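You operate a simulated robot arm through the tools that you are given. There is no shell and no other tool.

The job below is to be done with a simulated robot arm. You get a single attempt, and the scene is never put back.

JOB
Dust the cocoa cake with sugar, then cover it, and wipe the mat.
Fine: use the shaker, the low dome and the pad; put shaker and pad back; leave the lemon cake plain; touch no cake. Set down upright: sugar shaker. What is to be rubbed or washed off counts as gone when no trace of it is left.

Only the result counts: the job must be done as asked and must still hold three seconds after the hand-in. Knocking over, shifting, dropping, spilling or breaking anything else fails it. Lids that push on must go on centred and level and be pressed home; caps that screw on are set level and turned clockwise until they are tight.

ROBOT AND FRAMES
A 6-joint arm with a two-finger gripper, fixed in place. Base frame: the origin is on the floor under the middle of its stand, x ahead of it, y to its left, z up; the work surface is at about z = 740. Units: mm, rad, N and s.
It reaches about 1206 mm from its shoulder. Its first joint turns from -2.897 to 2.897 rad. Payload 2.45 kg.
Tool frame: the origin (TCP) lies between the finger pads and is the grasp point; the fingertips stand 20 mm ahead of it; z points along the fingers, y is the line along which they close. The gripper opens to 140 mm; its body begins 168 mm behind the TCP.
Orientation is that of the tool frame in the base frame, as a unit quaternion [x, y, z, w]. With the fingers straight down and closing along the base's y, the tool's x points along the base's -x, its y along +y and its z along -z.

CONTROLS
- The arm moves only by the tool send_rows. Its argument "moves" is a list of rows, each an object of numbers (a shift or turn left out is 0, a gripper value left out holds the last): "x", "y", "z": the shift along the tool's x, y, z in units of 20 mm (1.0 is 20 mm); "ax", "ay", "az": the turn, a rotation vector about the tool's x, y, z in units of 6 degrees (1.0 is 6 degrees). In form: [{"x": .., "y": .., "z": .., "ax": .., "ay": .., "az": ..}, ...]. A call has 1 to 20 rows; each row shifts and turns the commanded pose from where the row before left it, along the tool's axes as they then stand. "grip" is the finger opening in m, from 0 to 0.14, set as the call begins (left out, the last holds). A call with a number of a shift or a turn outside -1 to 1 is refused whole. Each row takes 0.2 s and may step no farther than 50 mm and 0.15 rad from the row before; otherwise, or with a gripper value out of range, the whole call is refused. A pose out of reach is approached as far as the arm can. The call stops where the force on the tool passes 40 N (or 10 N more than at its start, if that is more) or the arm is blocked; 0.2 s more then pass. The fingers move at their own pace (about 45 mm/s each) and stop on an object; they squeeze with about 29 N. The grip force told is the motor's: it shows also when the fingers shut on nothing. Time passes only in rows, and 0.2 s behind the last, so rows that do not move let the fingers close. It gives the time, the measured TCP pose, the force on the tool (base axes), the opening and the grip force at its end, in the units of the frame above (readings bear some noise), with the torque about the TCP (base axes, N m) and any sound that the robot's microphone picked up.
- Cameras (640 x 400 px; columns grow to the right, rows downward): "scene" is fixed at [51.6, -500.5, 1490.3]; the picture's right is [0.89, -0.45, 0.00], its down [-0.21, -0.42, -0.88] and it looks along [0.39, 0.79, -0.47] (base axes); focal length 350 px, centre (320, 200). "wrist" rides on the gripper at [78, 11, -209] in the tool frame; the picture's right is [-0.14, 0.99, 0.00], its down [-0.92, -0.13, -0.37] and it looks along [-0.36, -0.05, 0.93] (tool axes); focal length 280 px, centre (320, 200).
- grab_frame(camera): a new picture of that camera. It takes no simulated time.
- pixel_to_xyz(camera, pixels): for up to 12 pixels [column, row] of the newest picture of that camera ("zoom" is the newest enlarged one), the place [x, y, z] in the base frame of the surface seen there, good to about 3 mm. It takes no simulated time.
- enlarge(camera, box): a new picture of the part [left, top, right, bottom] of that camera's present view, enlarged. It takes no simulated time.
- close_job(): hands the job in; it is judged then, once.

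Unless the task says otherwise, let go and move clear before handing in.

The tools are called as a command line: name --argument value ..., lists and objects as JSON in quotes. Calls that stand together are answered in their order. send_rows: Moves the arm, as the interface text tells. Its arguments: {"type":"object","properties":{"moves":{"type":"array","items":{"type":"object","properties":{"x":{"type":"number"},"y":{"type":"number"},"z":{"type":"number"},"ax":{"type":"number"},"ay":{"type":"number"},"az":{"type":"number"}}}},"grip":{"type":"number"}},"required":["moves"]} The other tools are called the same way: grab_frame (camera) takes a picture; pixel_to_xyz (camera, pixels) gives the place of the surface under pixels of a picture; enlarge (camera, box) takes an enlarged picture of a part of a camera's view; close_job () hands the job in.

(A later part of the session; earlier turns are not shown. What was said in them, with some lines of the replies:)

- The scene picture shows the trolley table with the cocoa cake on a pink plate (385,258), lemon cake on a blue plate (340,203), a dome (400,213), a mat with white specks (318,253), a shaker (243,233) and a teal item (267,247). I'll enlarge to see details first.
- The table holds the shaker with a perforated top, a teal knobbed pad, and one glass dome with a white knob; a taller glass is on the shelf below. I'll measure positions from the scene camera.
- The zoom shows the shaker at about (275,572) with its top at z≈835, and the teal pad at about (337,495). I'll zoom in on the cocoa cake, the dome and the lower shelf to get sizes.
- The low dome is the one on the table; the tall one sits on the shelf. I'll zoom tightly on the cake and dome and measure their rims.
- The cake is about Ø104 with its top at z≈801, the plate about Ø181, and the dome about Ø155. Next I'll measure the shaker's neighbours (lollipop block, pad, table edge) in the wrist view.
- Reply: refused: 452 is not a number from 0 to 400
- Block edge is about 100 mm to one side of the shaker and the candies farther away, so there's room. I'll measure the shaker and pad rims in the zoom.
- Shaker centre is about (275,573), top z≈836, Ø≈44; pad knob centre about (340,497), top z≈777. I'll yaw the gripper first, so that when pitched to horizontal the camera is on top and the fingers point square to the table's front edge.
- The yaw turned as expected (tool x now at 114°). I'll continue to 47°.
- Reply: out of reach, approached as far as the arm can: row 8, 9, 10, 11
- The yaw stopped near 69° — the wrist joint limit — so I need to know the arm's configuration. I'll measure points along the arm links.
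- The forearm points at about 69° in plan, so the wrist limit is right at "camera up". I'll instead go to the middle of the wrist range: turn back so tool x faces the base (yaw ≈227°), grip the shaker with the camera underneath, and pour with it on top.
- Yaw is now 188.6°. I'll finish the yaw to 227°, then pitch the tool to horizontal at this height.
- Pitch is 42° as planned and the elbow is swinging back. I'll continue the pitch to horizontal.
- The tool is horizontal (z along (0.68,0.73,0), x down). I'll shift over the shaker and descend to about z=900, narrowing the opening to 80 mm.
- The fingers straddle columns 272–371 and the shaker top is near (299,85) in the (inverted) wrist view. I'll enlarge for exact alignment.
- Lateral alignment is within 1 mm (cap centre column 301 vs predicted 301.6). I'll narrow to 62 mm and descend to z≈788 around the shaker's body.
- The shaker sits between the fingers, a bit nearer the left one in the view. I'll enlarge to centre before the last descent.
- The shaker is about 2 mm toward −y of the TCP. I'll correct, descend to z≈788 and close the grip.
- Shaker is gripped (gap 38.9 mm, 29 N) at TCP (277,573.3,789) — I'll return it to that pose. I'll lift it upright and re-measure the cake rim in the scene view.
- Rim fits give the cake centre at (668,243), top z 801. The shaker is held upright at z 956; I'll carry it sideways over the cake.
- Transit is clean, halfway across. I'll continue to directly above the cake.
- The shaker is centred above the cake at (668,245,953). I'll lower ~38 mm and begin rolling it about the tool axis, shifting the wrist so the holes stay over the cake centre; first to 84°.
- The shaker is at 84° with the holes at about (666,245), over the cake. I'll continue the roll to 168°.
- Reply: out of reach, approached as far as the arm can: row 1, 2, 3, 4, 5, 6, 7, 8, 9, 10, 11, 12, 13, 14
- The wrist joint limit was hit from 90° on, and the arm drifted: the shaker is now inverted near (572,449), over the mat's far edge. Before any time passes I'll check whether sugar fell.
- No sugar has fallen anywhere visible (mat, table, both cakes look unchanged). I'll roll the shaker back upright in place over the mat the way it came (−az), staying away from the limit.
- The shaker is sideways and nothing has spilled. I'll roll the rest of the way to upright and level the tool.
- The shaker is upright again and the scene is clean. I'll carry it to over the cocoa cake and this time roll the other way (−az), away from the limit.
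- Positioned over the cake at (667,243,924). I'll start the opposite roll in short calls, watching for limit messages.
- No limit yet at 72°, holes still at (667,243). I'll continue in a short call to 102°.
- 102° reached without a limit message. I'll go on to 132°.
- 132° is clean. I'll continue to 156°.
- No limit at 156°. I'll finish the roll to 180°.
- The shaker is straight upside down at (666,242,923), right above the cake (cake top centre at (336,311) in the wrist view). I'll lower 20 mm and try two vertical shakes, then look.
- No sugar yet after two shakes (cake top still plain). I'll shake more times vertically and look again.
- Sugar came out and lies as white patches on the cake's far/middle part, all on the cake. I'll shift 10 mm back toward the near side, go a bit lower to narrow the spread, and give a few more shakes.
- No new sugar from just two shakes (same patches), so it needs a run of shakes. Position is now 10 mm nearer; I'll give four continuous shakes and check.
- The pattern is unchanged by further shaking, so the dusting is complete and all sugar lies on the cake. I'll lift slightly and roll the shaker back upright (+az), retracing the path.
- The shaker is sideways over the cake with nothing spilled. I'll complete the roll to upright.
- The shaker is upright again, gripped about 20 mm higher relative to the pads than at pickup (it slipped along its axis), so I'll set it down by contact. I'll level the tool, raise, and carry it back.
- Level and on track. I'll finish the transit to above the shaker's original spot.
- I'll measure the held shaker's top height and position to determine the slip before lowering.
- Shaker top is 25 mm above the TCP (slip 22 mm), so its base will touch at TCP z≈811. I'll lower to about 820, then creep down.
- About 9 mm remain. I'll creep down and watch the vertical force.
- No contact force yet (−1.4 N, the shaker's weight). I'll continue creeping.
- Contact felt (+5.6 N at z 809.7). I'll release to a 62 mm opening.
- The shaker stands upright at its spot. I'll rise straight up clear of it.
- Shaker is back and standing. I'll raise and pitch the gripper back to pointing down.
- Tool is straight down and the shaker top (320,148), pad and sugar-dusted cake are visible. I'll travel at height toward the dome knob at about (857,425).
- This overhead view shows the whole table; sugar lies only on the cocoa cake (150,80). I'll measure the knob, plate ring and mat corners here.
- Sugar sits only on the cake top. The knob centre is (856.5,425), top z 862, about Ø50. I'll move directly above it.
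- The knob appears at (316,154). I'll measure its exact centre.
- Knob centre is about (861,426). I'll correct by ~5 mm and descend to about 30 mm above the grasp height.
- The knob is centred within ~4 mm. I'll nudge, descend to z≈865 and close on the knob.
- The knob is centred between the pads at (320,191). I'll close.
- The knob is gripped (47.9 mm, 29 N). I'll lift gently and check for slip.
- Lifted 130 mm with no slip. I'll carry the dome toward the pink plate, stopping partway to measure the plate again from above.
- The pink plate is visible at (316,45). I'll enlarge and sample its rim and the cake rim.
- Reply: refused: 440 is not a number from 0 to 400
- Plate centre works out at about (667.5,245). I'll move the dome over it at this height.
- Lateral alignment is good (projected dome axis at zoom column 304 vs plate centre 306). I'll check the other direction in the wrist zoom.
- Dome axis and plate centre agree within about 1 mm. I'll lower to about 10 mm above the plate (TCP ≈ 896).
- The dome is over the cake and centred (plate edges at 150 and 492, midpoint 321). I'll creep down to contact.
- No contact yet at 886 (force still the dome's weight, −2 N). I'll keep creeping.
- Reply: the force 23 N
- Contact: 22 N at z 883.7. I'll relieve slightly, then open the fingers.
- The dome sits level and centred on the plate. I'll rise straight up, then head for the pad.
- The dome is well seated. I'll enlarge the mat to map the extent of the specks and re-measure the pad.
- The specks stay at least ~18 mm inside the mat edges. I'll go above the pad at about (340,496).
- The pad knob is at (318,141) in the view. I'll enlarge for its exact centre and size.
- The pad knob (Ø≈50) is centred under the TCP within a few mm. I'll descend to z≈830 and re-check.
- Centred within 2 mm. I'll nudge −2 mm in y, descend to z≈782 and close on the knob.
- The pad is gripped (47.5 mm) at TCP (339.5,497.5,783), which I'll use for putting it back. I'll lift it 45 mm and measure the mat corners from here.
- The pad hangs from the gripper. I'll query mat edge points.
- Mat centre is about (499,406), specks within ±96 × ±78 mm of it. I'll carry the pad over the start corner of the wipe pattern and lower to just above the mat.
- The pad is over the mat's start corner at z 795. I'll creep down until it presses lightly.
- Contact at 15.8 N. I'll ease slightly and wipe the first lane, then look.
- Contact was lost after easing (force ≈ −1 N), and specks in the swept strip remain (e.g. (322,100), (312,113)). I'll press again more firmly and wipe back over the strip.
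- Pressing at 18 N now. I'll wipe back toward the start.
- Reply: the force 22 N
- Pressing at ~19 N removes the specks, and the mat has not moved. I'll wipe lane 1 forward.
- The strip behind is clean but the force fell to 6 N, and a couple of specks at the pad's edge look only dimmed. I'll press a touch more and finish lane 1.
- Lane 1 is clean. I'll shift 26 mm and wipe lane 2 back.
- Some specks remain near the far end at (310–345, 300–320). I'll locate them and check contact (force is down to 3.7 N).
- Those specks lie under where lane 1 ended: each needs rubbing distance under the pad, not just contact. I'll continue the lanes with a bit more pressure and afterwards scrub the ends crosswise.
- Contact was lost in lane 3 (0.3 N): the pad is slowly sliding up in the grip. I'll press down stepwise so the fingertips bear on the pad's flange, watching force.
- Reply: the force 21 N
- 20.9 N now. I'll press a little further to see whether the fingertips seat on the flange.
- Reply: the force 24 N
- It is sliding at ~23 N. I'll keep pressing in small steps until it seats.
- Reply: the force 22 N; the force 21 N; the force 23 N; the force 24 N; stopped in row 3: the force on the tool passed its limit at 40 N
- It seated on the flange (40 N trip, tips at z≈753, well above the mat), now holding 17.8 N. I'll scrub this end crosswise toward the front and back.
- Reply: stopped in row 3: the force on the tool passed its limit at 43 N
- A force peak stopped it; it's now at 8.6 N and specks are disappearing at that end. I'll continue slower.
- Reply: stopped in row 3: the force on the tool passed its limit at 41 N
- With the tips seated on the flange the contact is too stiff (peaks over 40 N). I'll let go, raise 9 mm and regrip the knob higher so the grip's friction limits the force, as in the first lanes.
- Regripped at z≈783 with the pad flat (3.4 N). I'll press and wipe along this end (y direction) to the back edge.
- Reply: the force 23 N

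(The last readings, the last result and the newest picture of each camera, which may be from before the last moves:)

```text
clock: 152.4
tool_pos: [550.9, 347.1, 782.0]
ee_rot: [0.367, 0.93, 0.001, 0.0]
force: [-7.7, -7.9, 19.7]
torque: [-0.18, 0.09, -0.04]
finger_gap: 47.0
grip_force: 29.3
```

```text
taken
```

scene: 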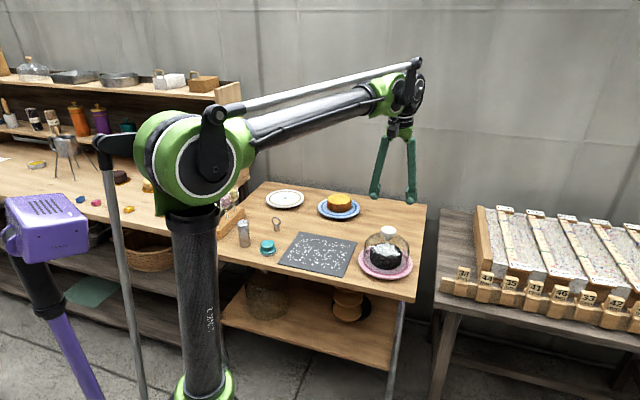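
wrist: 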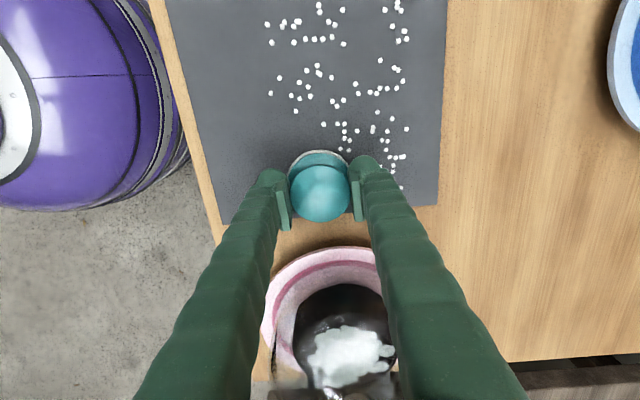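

Force is a steady ~20 N and the strip is clearing. I'll continue to the back edge, then return.

send_rows --moves '[{"y": 0.7}, {"y": 0.7}, {"y": 0.7}, {"y": 0.7}, {"y": 0.7}, {"y": 0.5}, {"y": -0.5}, {"y": -0.7}, {"y": -0.7}, {"y": -0.7}, {"y": -0.7}, {}]'

grab_frame --camera "wrist"

enlarge --camera "scene" --box '[300, 200, 370, 290]'

```text
clock: 155.0
tool_pos: [560.5, 358.0, 784.3]
ee_rot: [0.368, 0.93, 0.001, -0.001]
force: [-0.3, 0.0, -0.2]
torque: [0.0, -0.03, 0.0]
finger_gap: 47.3
grip_force: 28.9
```

```text
taken
```

wrist: 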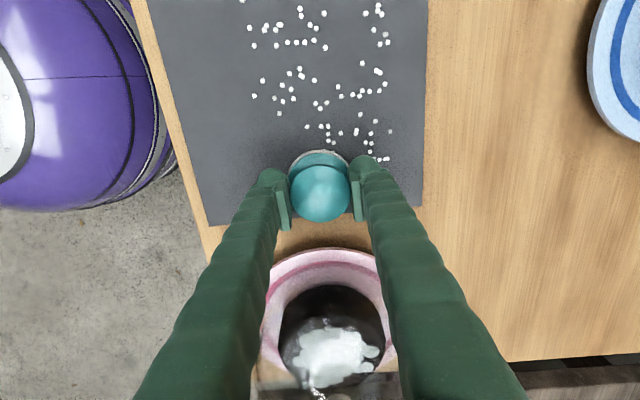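

```text
4.44 times, centred on (335, 245) of scene
```

zoom: 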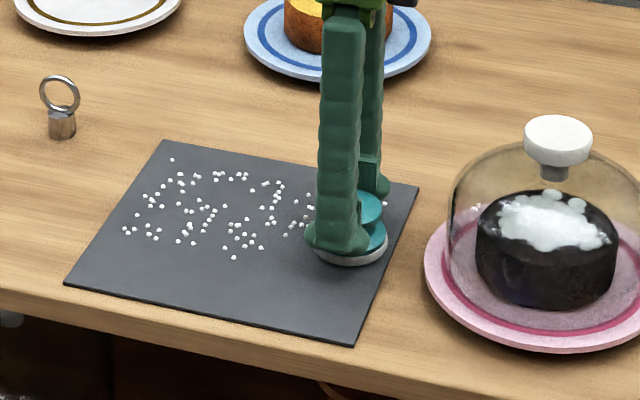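

Contact was lost on the return stroke. I'll press again and from now on add a tiny downward increment in every row to keep the pad loaded.

send_rows --moves '[{"z": 0.05}, {"y": 0.4, "z": 0.005}, {"y": 0.7, "z": 0.005}, {"y": 0.7, "z": 0.005}, {"y": 0.7, "z": 0.005}, {"y": 0.6, "z": 0.005}, {}]'

grab_frame --camera "wrist"

```text
clock: 156.6
tool_pos: [602.0, 404.3, 781.6]
ee_rot: [0.367, 0.93, 0.001, -0.001]
force: [-3.8, -6.4, 10.6]
torque: [-0.06, 0.0, 0.0]
finger_gap: 47.5
grip_force: 29.0
```

```text
taken
```

wrist: 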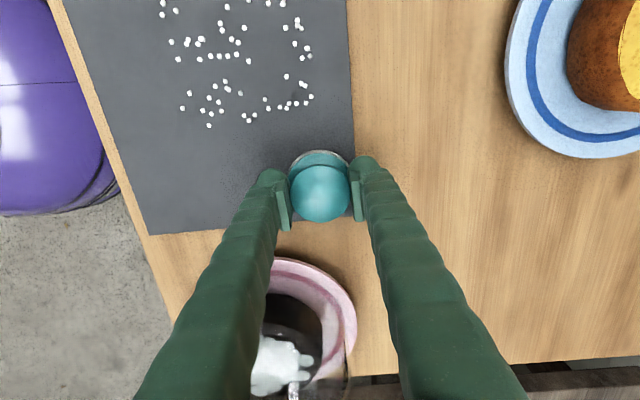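

The far end strip looks clean. I'll wipe the back-edge lane toward the pad's home side.

send_rows --moves '[{"x": 0.4, "z": 0.01}, {"x": 0.7, "z": 0.005}, {"x": 0.7, "z": 0.005}, {"x": 0.7, "z": 0.005}, {"x": 0.7, "z": 0.005}, {"x": 0.7, "z": 0.005}, {"x": 0.7, "z": 0.005}, {}]'

grab_frame --camera "wrist"

```text
clock: 158.4
tool_pos: [535.4, 465.6, 781.1]
ee_rot: [0.367, 0.93, 0.001, -0.001]
force: [5.9, -4.5, 11.5]
torque: [-0.08, -0.08, 0.0]
finger_gap: 45.3
grip_force: 29.0
```

```text
taken
```

wrist: 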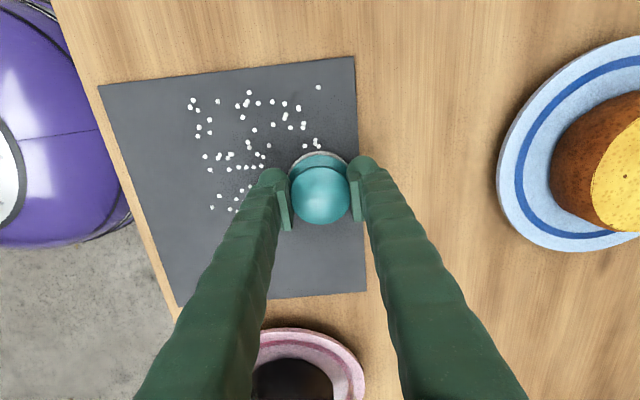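

Steady 11.5 N and clearing. I'll continue to the near end and scrub back and forth there.

send_rows --moves '[{"x": 0.7, "z": 0.005}, {"x": 0.7, "z": 0.005}, {"x": 0.7, "z": 0.005}, {"x": 0.7, "z": 0.005}, {"x": 0.6, "z": 0.005}, {"x": -0.7, "z": 0.01}, {"x": -0.7, "z": 0.01}, {"x": 0.7, "z": 0.01}, {"x": 0.7, "z": 0.005}, {}]'

grab_frame --camera "wrist"

enlarge --camera "scene" --box '[230, 190, 370, 290]'

```text
clock: 160.6
tool_pos: [486.8, 511.8, 780.0]
ee_rot: [0.368, 0.93, 0.0, 0.0]
force: [8.2, -7.8, 13.4]
torque: [-0.15, -0.14, 0.01]
finger_gap: 45.3
grip_force: 29.0
```

```text
taken
```

wrist: 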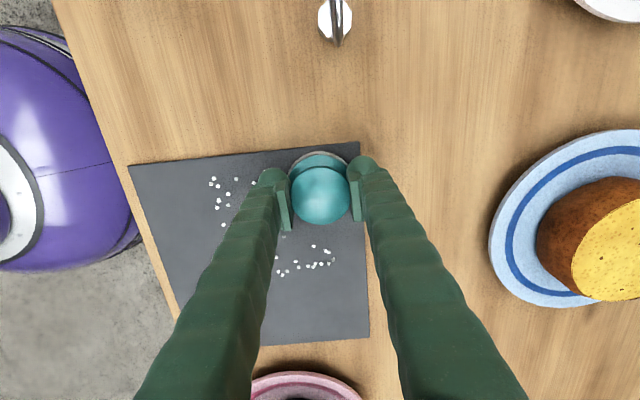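

```text
4.00 times, centred on (300, 240) of scene
```

zoom: 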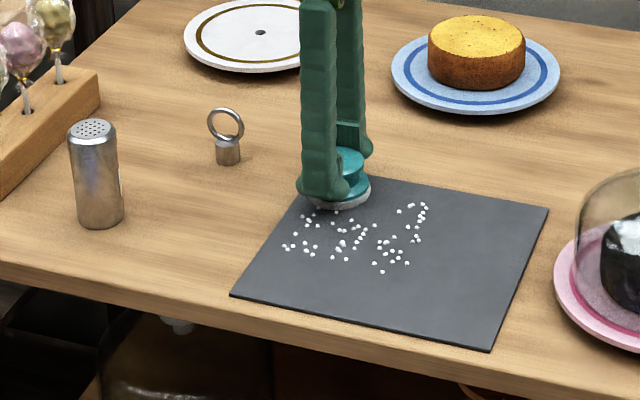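

Remaining specks are in the middle block only. I'll shift 26 mm toward the front and wipe the next lane.

send_rows --moves '[{"y": -0.65, "z": 0.005}, {"y": -0.65, "z": 0.005}, {"x": -0.5, "z": 0.01}, {"x": -0.7, "z": 0.007}, {"x": -0.7, "z": 0.007}, {"x": -0.7, "z": 0.007}, {"x": -0.7, "z": 0.007}, {"x": -0.7, "z": 0.007}, {"x": -0.7, "z": 0.007}, {"x": -0.7, "z": 0.007}, {"x": -0.7, "z": 0.007}, {}]'

grab_frame --camera "wrist"

```text
clock: 163.2
tool_pos: [558.2, 408.7, 778.6]
ee_rot: [0.367, 0.93, 0.001, 0.0]
force: [-3.9, 4.0, 8.9]
torque: [-0.01, 0.0, -0.02]
finger_gap: 45.4
grip_force: 29.0
```

```text
taken
```

wrist: 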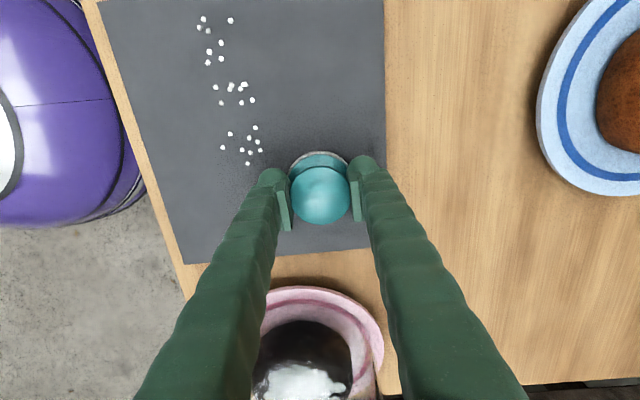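

Only a strip of specks near the front-middle remains. I'll wipe the next lane back.

send_rows --moves '[{"y": -0.7, "z": 0.005}, {"y": -0.7, "z": 0.005}, {"x": 0.5, "z": 0.005}, {"x": 0.7, "z": 0.005}, {"x": 0.7, "z": 0.005}, {"x": 0.7, "z": 0.005}, {"x": 0.7, "z": 0.005}, {"x": 0.7, "z": 0.005}, {"x": 0.7, "z": 0.005}, {"x": 0.7, "z": 0.005}, {"x": 0.7, "z": 0.005}, {}]'

grab_frame --camera "wrist"

```text
clock: 165.8
tool_pos: [448.8, 472.0, 778.4]
ee_rot: [0.368, 0.93, 0.001, 0.0]
force: [-0.9, -0.4, -0.9]
torque: [0.01, 0.04, -0.02]
finger_gap: 45.7
grip_force: 28.8
```

```text
taken
```

wrist: 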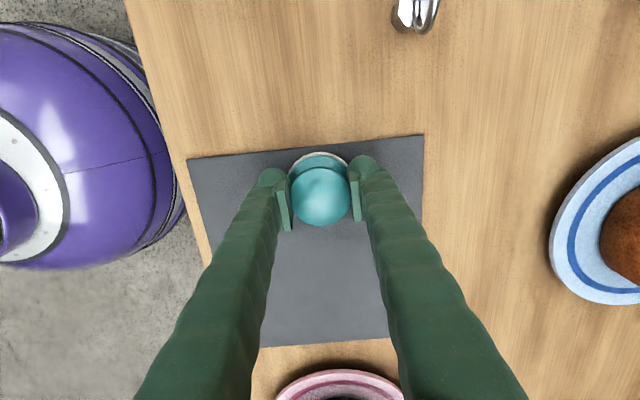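

Contact is lost again (−0.9 N) at this end. I'll press, scrub here, and continue with the lane nearer the front.

send_rows --moves '[{"z": 0.05}, {"x": -0.6, "z": 0.01}, {"x": 0.6, "z": 0.01}, {}]'

```text
clock: 166.8
tool_pos: [450.0, 471.2, 778.6]
ee_rot: [0.369, 0.929, 0.001, 0.001]
force: [9.7, -7.0, 13.8]
torque: [-0.1, -0.15, -0.01]
finger_gap: 45.9
grip_force: 29.2
```

send_rows --moves '[{"y": -0.7, "z": 0.005}, {"y": -0.7, "z": 0.005}, {"x": -0.5, "z": 0.01}, {"x": -0.7, "z": 0.007}, {"x": -0.7, "z": 0.007}, {"x": -0.7, "z": 0.007}, {"x": -0.7, "z": 0.007}, {"x": -0.7, "z": 0.007}, {"x": -0.7, "z": 0.007}, {"x": -0.7, "z": 0.007}, {"x": -0.7, "z": 0.007}, {}]'

grab_frame --camera "wrist"

enlarge --camera "scene" --box '[230, 190, 370, 290]'

```text
clock: 169.4
tool_pos: [519.0, 369.8, 775.1]
ee_rot: [0.367, 0.93, 0.001, 0.0]
force: [-10.4, 8.5, 18.7]
torque: [-0.04, 0.0, 0.0]
finger_gap: 46.1
grip_force: 28.9
```

```text
taken
```

wrist: 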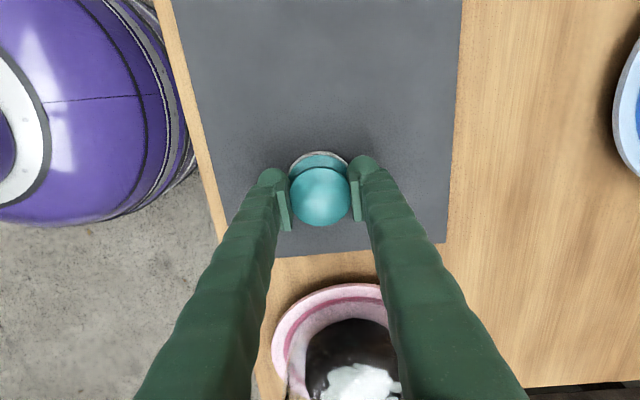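

```text
4.00 times, centred on (300, 240) of scene
```

zoom: 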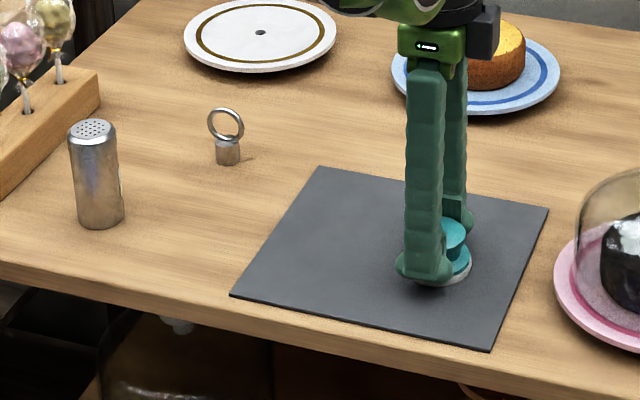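

The mat looks clean. I'll lift the pad and move back above its home spot, then inspect the mat closely for faint traces.

send_rows --moves '[{"z": -0.4}, {"z": -0.8}, {"z": -1}, {"z": -1}, {"x": 1, "y": -0.13}, {"x": 1, "y": -0.13}, {"x": 1, "y": -0.13}, {"x": 1, "y": -0.13}, {"x": 1, "y": -0.13}, {"x": 1, "y": -0.13}, {"x": 1, "y": -0.13}, {"x": 1, "y": -0.13}, {"x": 1, "y": -0.13}, {"x": 1, "y": -0.13}, {"x": 0.6, "y": -0.13}, {"x": 0.31, "y": -0.05}, {}]'

grab_frame --camera "wrist"

enlarge --camera "scene" --box '[280, 220, 370, 285]'

```text
clock: 173.0
tool_pos: [339.3, 496.9, 839.1]
ee_rot: [0.368, 0.93, 0.001, -0.001]
force: [-0.1, 0.6, -1.2]
torque: [0.0, -0.01, 0.01]
finger_gap: 46.1
grip_force: 29.1
```

```text
taken
```

wrist: 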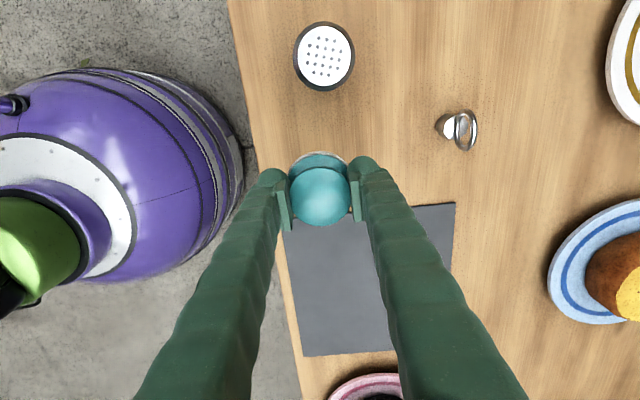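

```text
6.15 times, centred on (325, 252) of scene
```

zoom: 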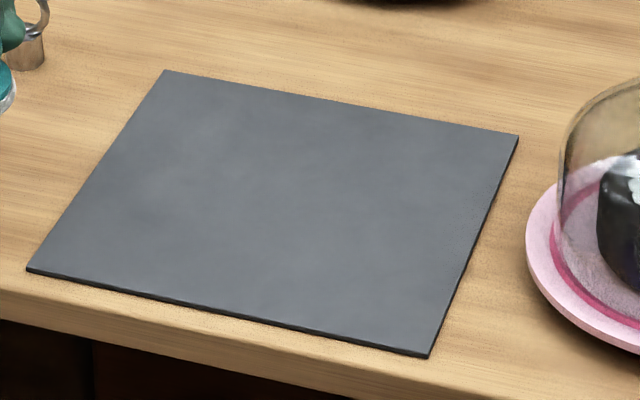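

The mat looks spotless. I'll zoom in tighter on each half to be sure no faint traces remain.

enlarge --camera "scene" --box '[282, 230, 322, 268]'

enlarge --camera "scene" --box '[318, 234, 360, 278]'

enlarge --camera "wrist" --box '[275, 200, 400, 365]'

```text
10.53 times, centred on (302, 249) of scene
```

zoom: 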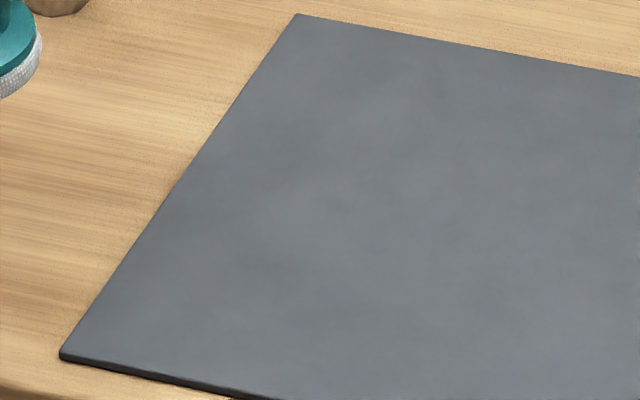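

```text
9.09 times, centred on (339, 256) of scene
```

zoom: 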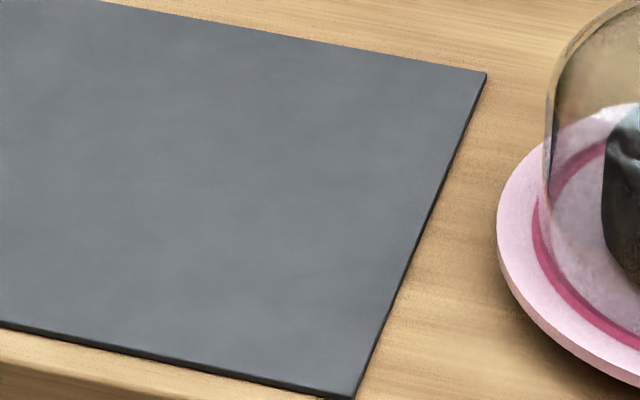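

```text
2.42 times, centred on (338, 282) of wrist
```

zoom: 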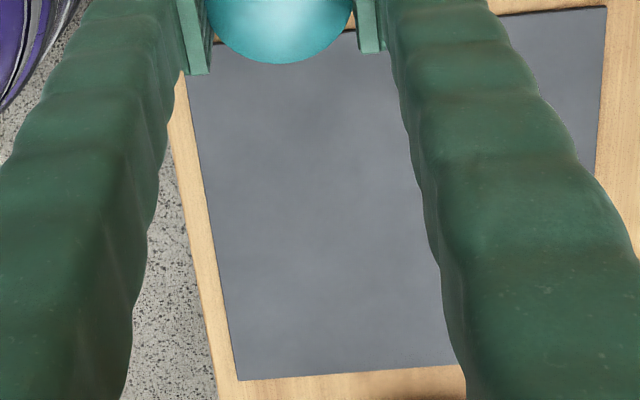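

The mat is completely clean and hasn't moved. I'll lower the pad at its original spot to about 6 mm above the table.

send_rows --moves '[{"z": 0.8}, {"z": 1}, {"z": 0.7}, {"z": 0.4}, {"z": 0.15}, {}]'

enlarge --camera "scene" --box '[230, 200, 310, 270]'

```text
clock: 174.4
tool_pos: [339.3, 497.9, 778.1]
ee_rot: [0.367, 0.93, 0.001, 0.0]
force: [-0.4, 0.2, -0.7]
torque: [-0.03, 0.0, -0.02]
finger_gap: 45.9
grip_force: 29.1
```

```text
5.71 times, centred on (270, 235) of scene
```

zoom: 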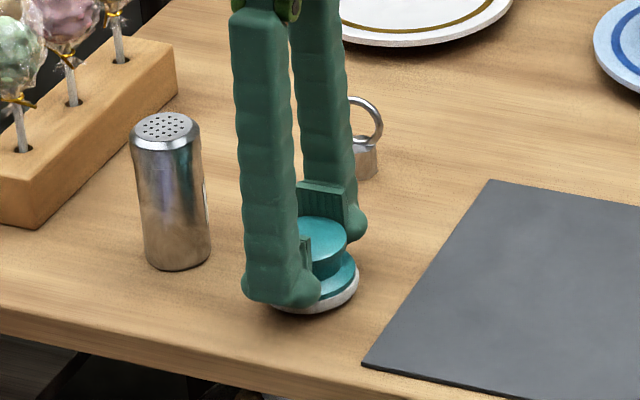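

send_rows --moves '[{"z": 0.1}, {"z": 0.1}, {"z": 0.05}, {}]'

```text
clock: 175.4
tool_pos: [340.1, 496.4, 774.6]
ee_rot: [0.367, 0.93, 0.001, 0.0]
force: [0.6, 0.0, -0.5]
torque: [0.0, 0.01, -0.01]
finger_gap: 46.0
grip_force: 29.0
```

send_rows --moves '[{"z": 0.05}, {"z": 0.05}, {}]'

```text
clock: 176.2
tool_pos: [340.1, 498.2, 771.7]
ee_rot: [0.368, 0.93, 0.001, -0.001]
force: [1.3, 0.6, 11.5]
torque: [-0.17, -0.24, 0.05]
finger_gap: 45.9
grip_force: 29.0
```

The pad touches the table (11.5 N) at its home spot. I'll release and rise.

send_rows --moves '[{}, {}, {}, {}]' --grip 0.075

send_rows --moves '[{"z": -0.3}, {"z": -0.8}, {"z": -1}, {"z": -1}, {"z": -1}, {"z": -1}, {"z": -1}, {"z": -1}, {"z": -1}, {"z": -1}]'

grab_frame --camera "wrist"

grab_frame --camera "scene"

enlarge --camera "scene" --box '[190, 170, 440, 326]'

```text
clock: 177.2
tool_pos: [339.5, 497.3, 770.8]
ee_rot: [0.367, 0.93, 0.001, -0.001]
force: [0.0, 0.0, -0.6]
torque: [-0.04, 0.0, 0.0]
finger_gap: 75.1
grip_force: 0.0
```

```text
clock: 179.4
tool_pos: [340.9, 497.5, 953.3]
ee_rot: [0.368, 0.93, 0.001, -0.001]
force: [0.6, 0.0, -0.1]
torque: [0.0, 0.02, 0.0]
finger_gap: 75.1
grip_force: 0.0
```

```text
taken
```

wrist: 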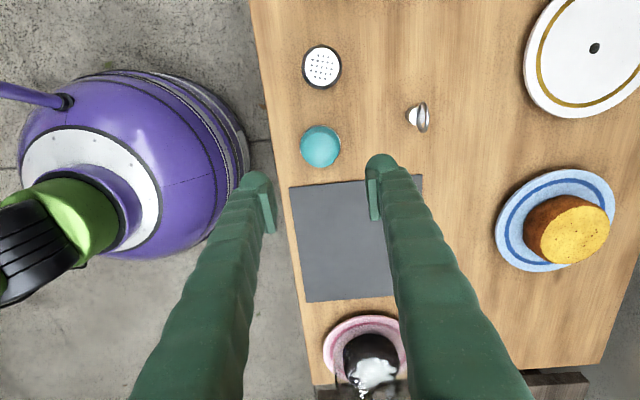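

```text
taken
```

scene: 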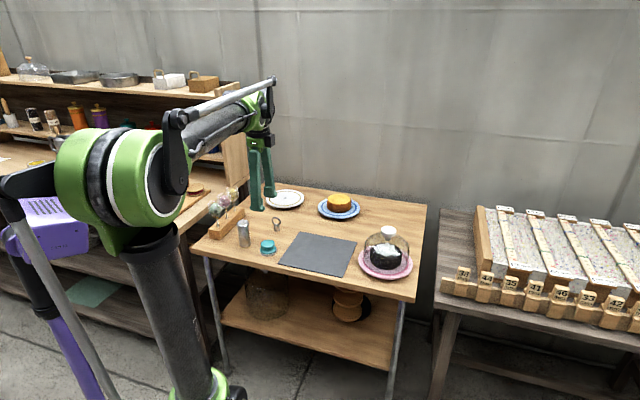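

```text
2.56 times, centred on (315, 248) of scene
```

zoom: 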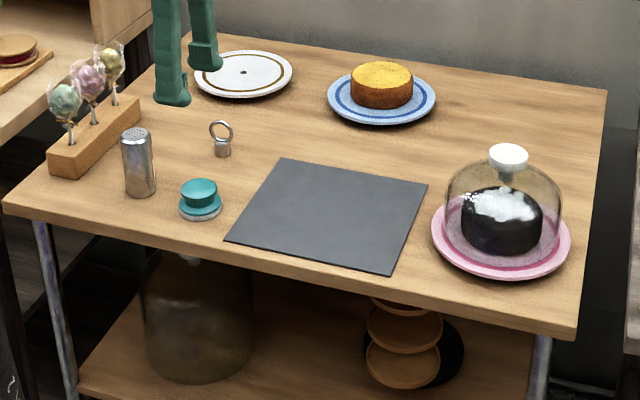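

Everything seems in place: shaker upright, pad back, dome over the sugared cake, mat clean. I'll compare shaker and pad with the very first zoom box for position.

enlarge --camera "scene" --box '[220, 200, 300, 270]'

enlarge --camera "scene" --box '[350, 190, 430, 290]'

pixel_to_xyz --camera "wrist" --pixels '[[322, 68], [320, 147], [420, 116]]'

```text
5.71 times, centred on (260, 235) of scene
```

zoom: 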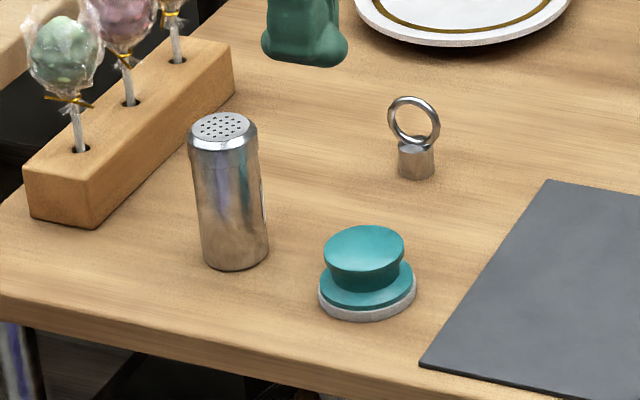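

```text
4.00 times, centred on (390, 240) of scene
```

zoom: 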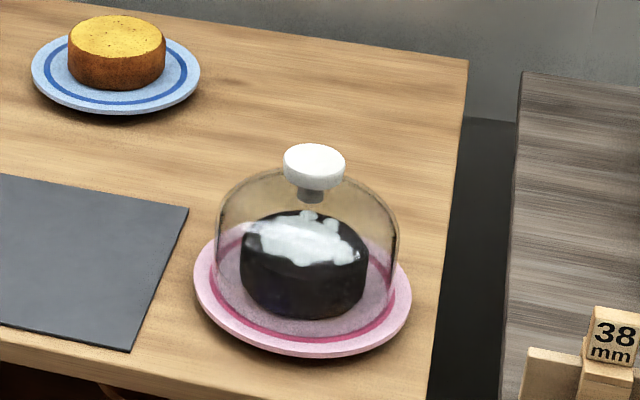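

```text
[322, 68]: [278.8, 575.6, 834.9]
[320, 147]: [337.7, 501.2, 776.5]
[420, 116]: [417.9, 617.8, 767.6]
```

Shaker and pad are within ~3 mm of where they started, the dome sits level on the unmoved plate, and the lemon cake is plain. I'll raise the arm a bit more to be well clear, then hand in.

send_rows --moves '[{"z": -1}, {"z": -1}, {"z": -1}, {"z": -1}, {"z": -1}, {}]'

enlarge --camera "scene" --box '[190, 170, 440, 326]'

```text
clock: 180.8
tool_pos: [338.3, 495.2, 1052.1]
ee_rot: [0.368, 0.93, 0.001, -0.001]
force: [-0.2, -0.7, -0.1]
torque: [0.0, -0.01, 0.0]
finger_gap: 74.8
grip_force: 0.1
```

```text
2.56 times, centred on (315, 248) of scene
```

zoom: 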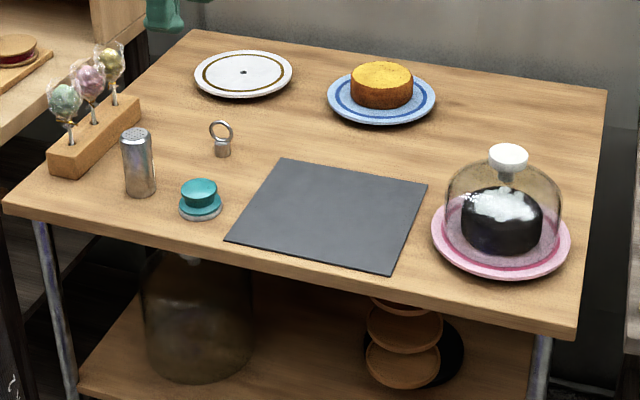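

The final view shows the cocoa cake sugared and covered, the mat clean, the shaker upright and the pad back in place, with the arm clear at z 1052. I'm handing in the job.

close_job

```text
The job is handed in.
```

The job is handed in. The last pictures show the cocoa cake dusted with sugar and covered by the low dome, and the mat wiped clean.

- **Sugar:** It lies only on the cocoa cake; none is visible on the plate, the table or the lemon cake. It covers roughly half the top. Further shaking added nothing, so I stopped there.
- **Dome:** It sits level and centred on the pink plate, and the plate has not moved.
- **Mat:** Close-up pictures show no trace of the white specks, and the mat has not shifted.
- **Shaker and pad:** Both are back within about 3 mm of where they started, with the shaker standing upright.

**Wrist limit:** On the first try at tipping the shaker, the arm hit a wrist limit. It drifted until the shaker was upside down over the mat. No sugar fell there that I could see. I turned it upright again, and the second try over the cake went as planned.
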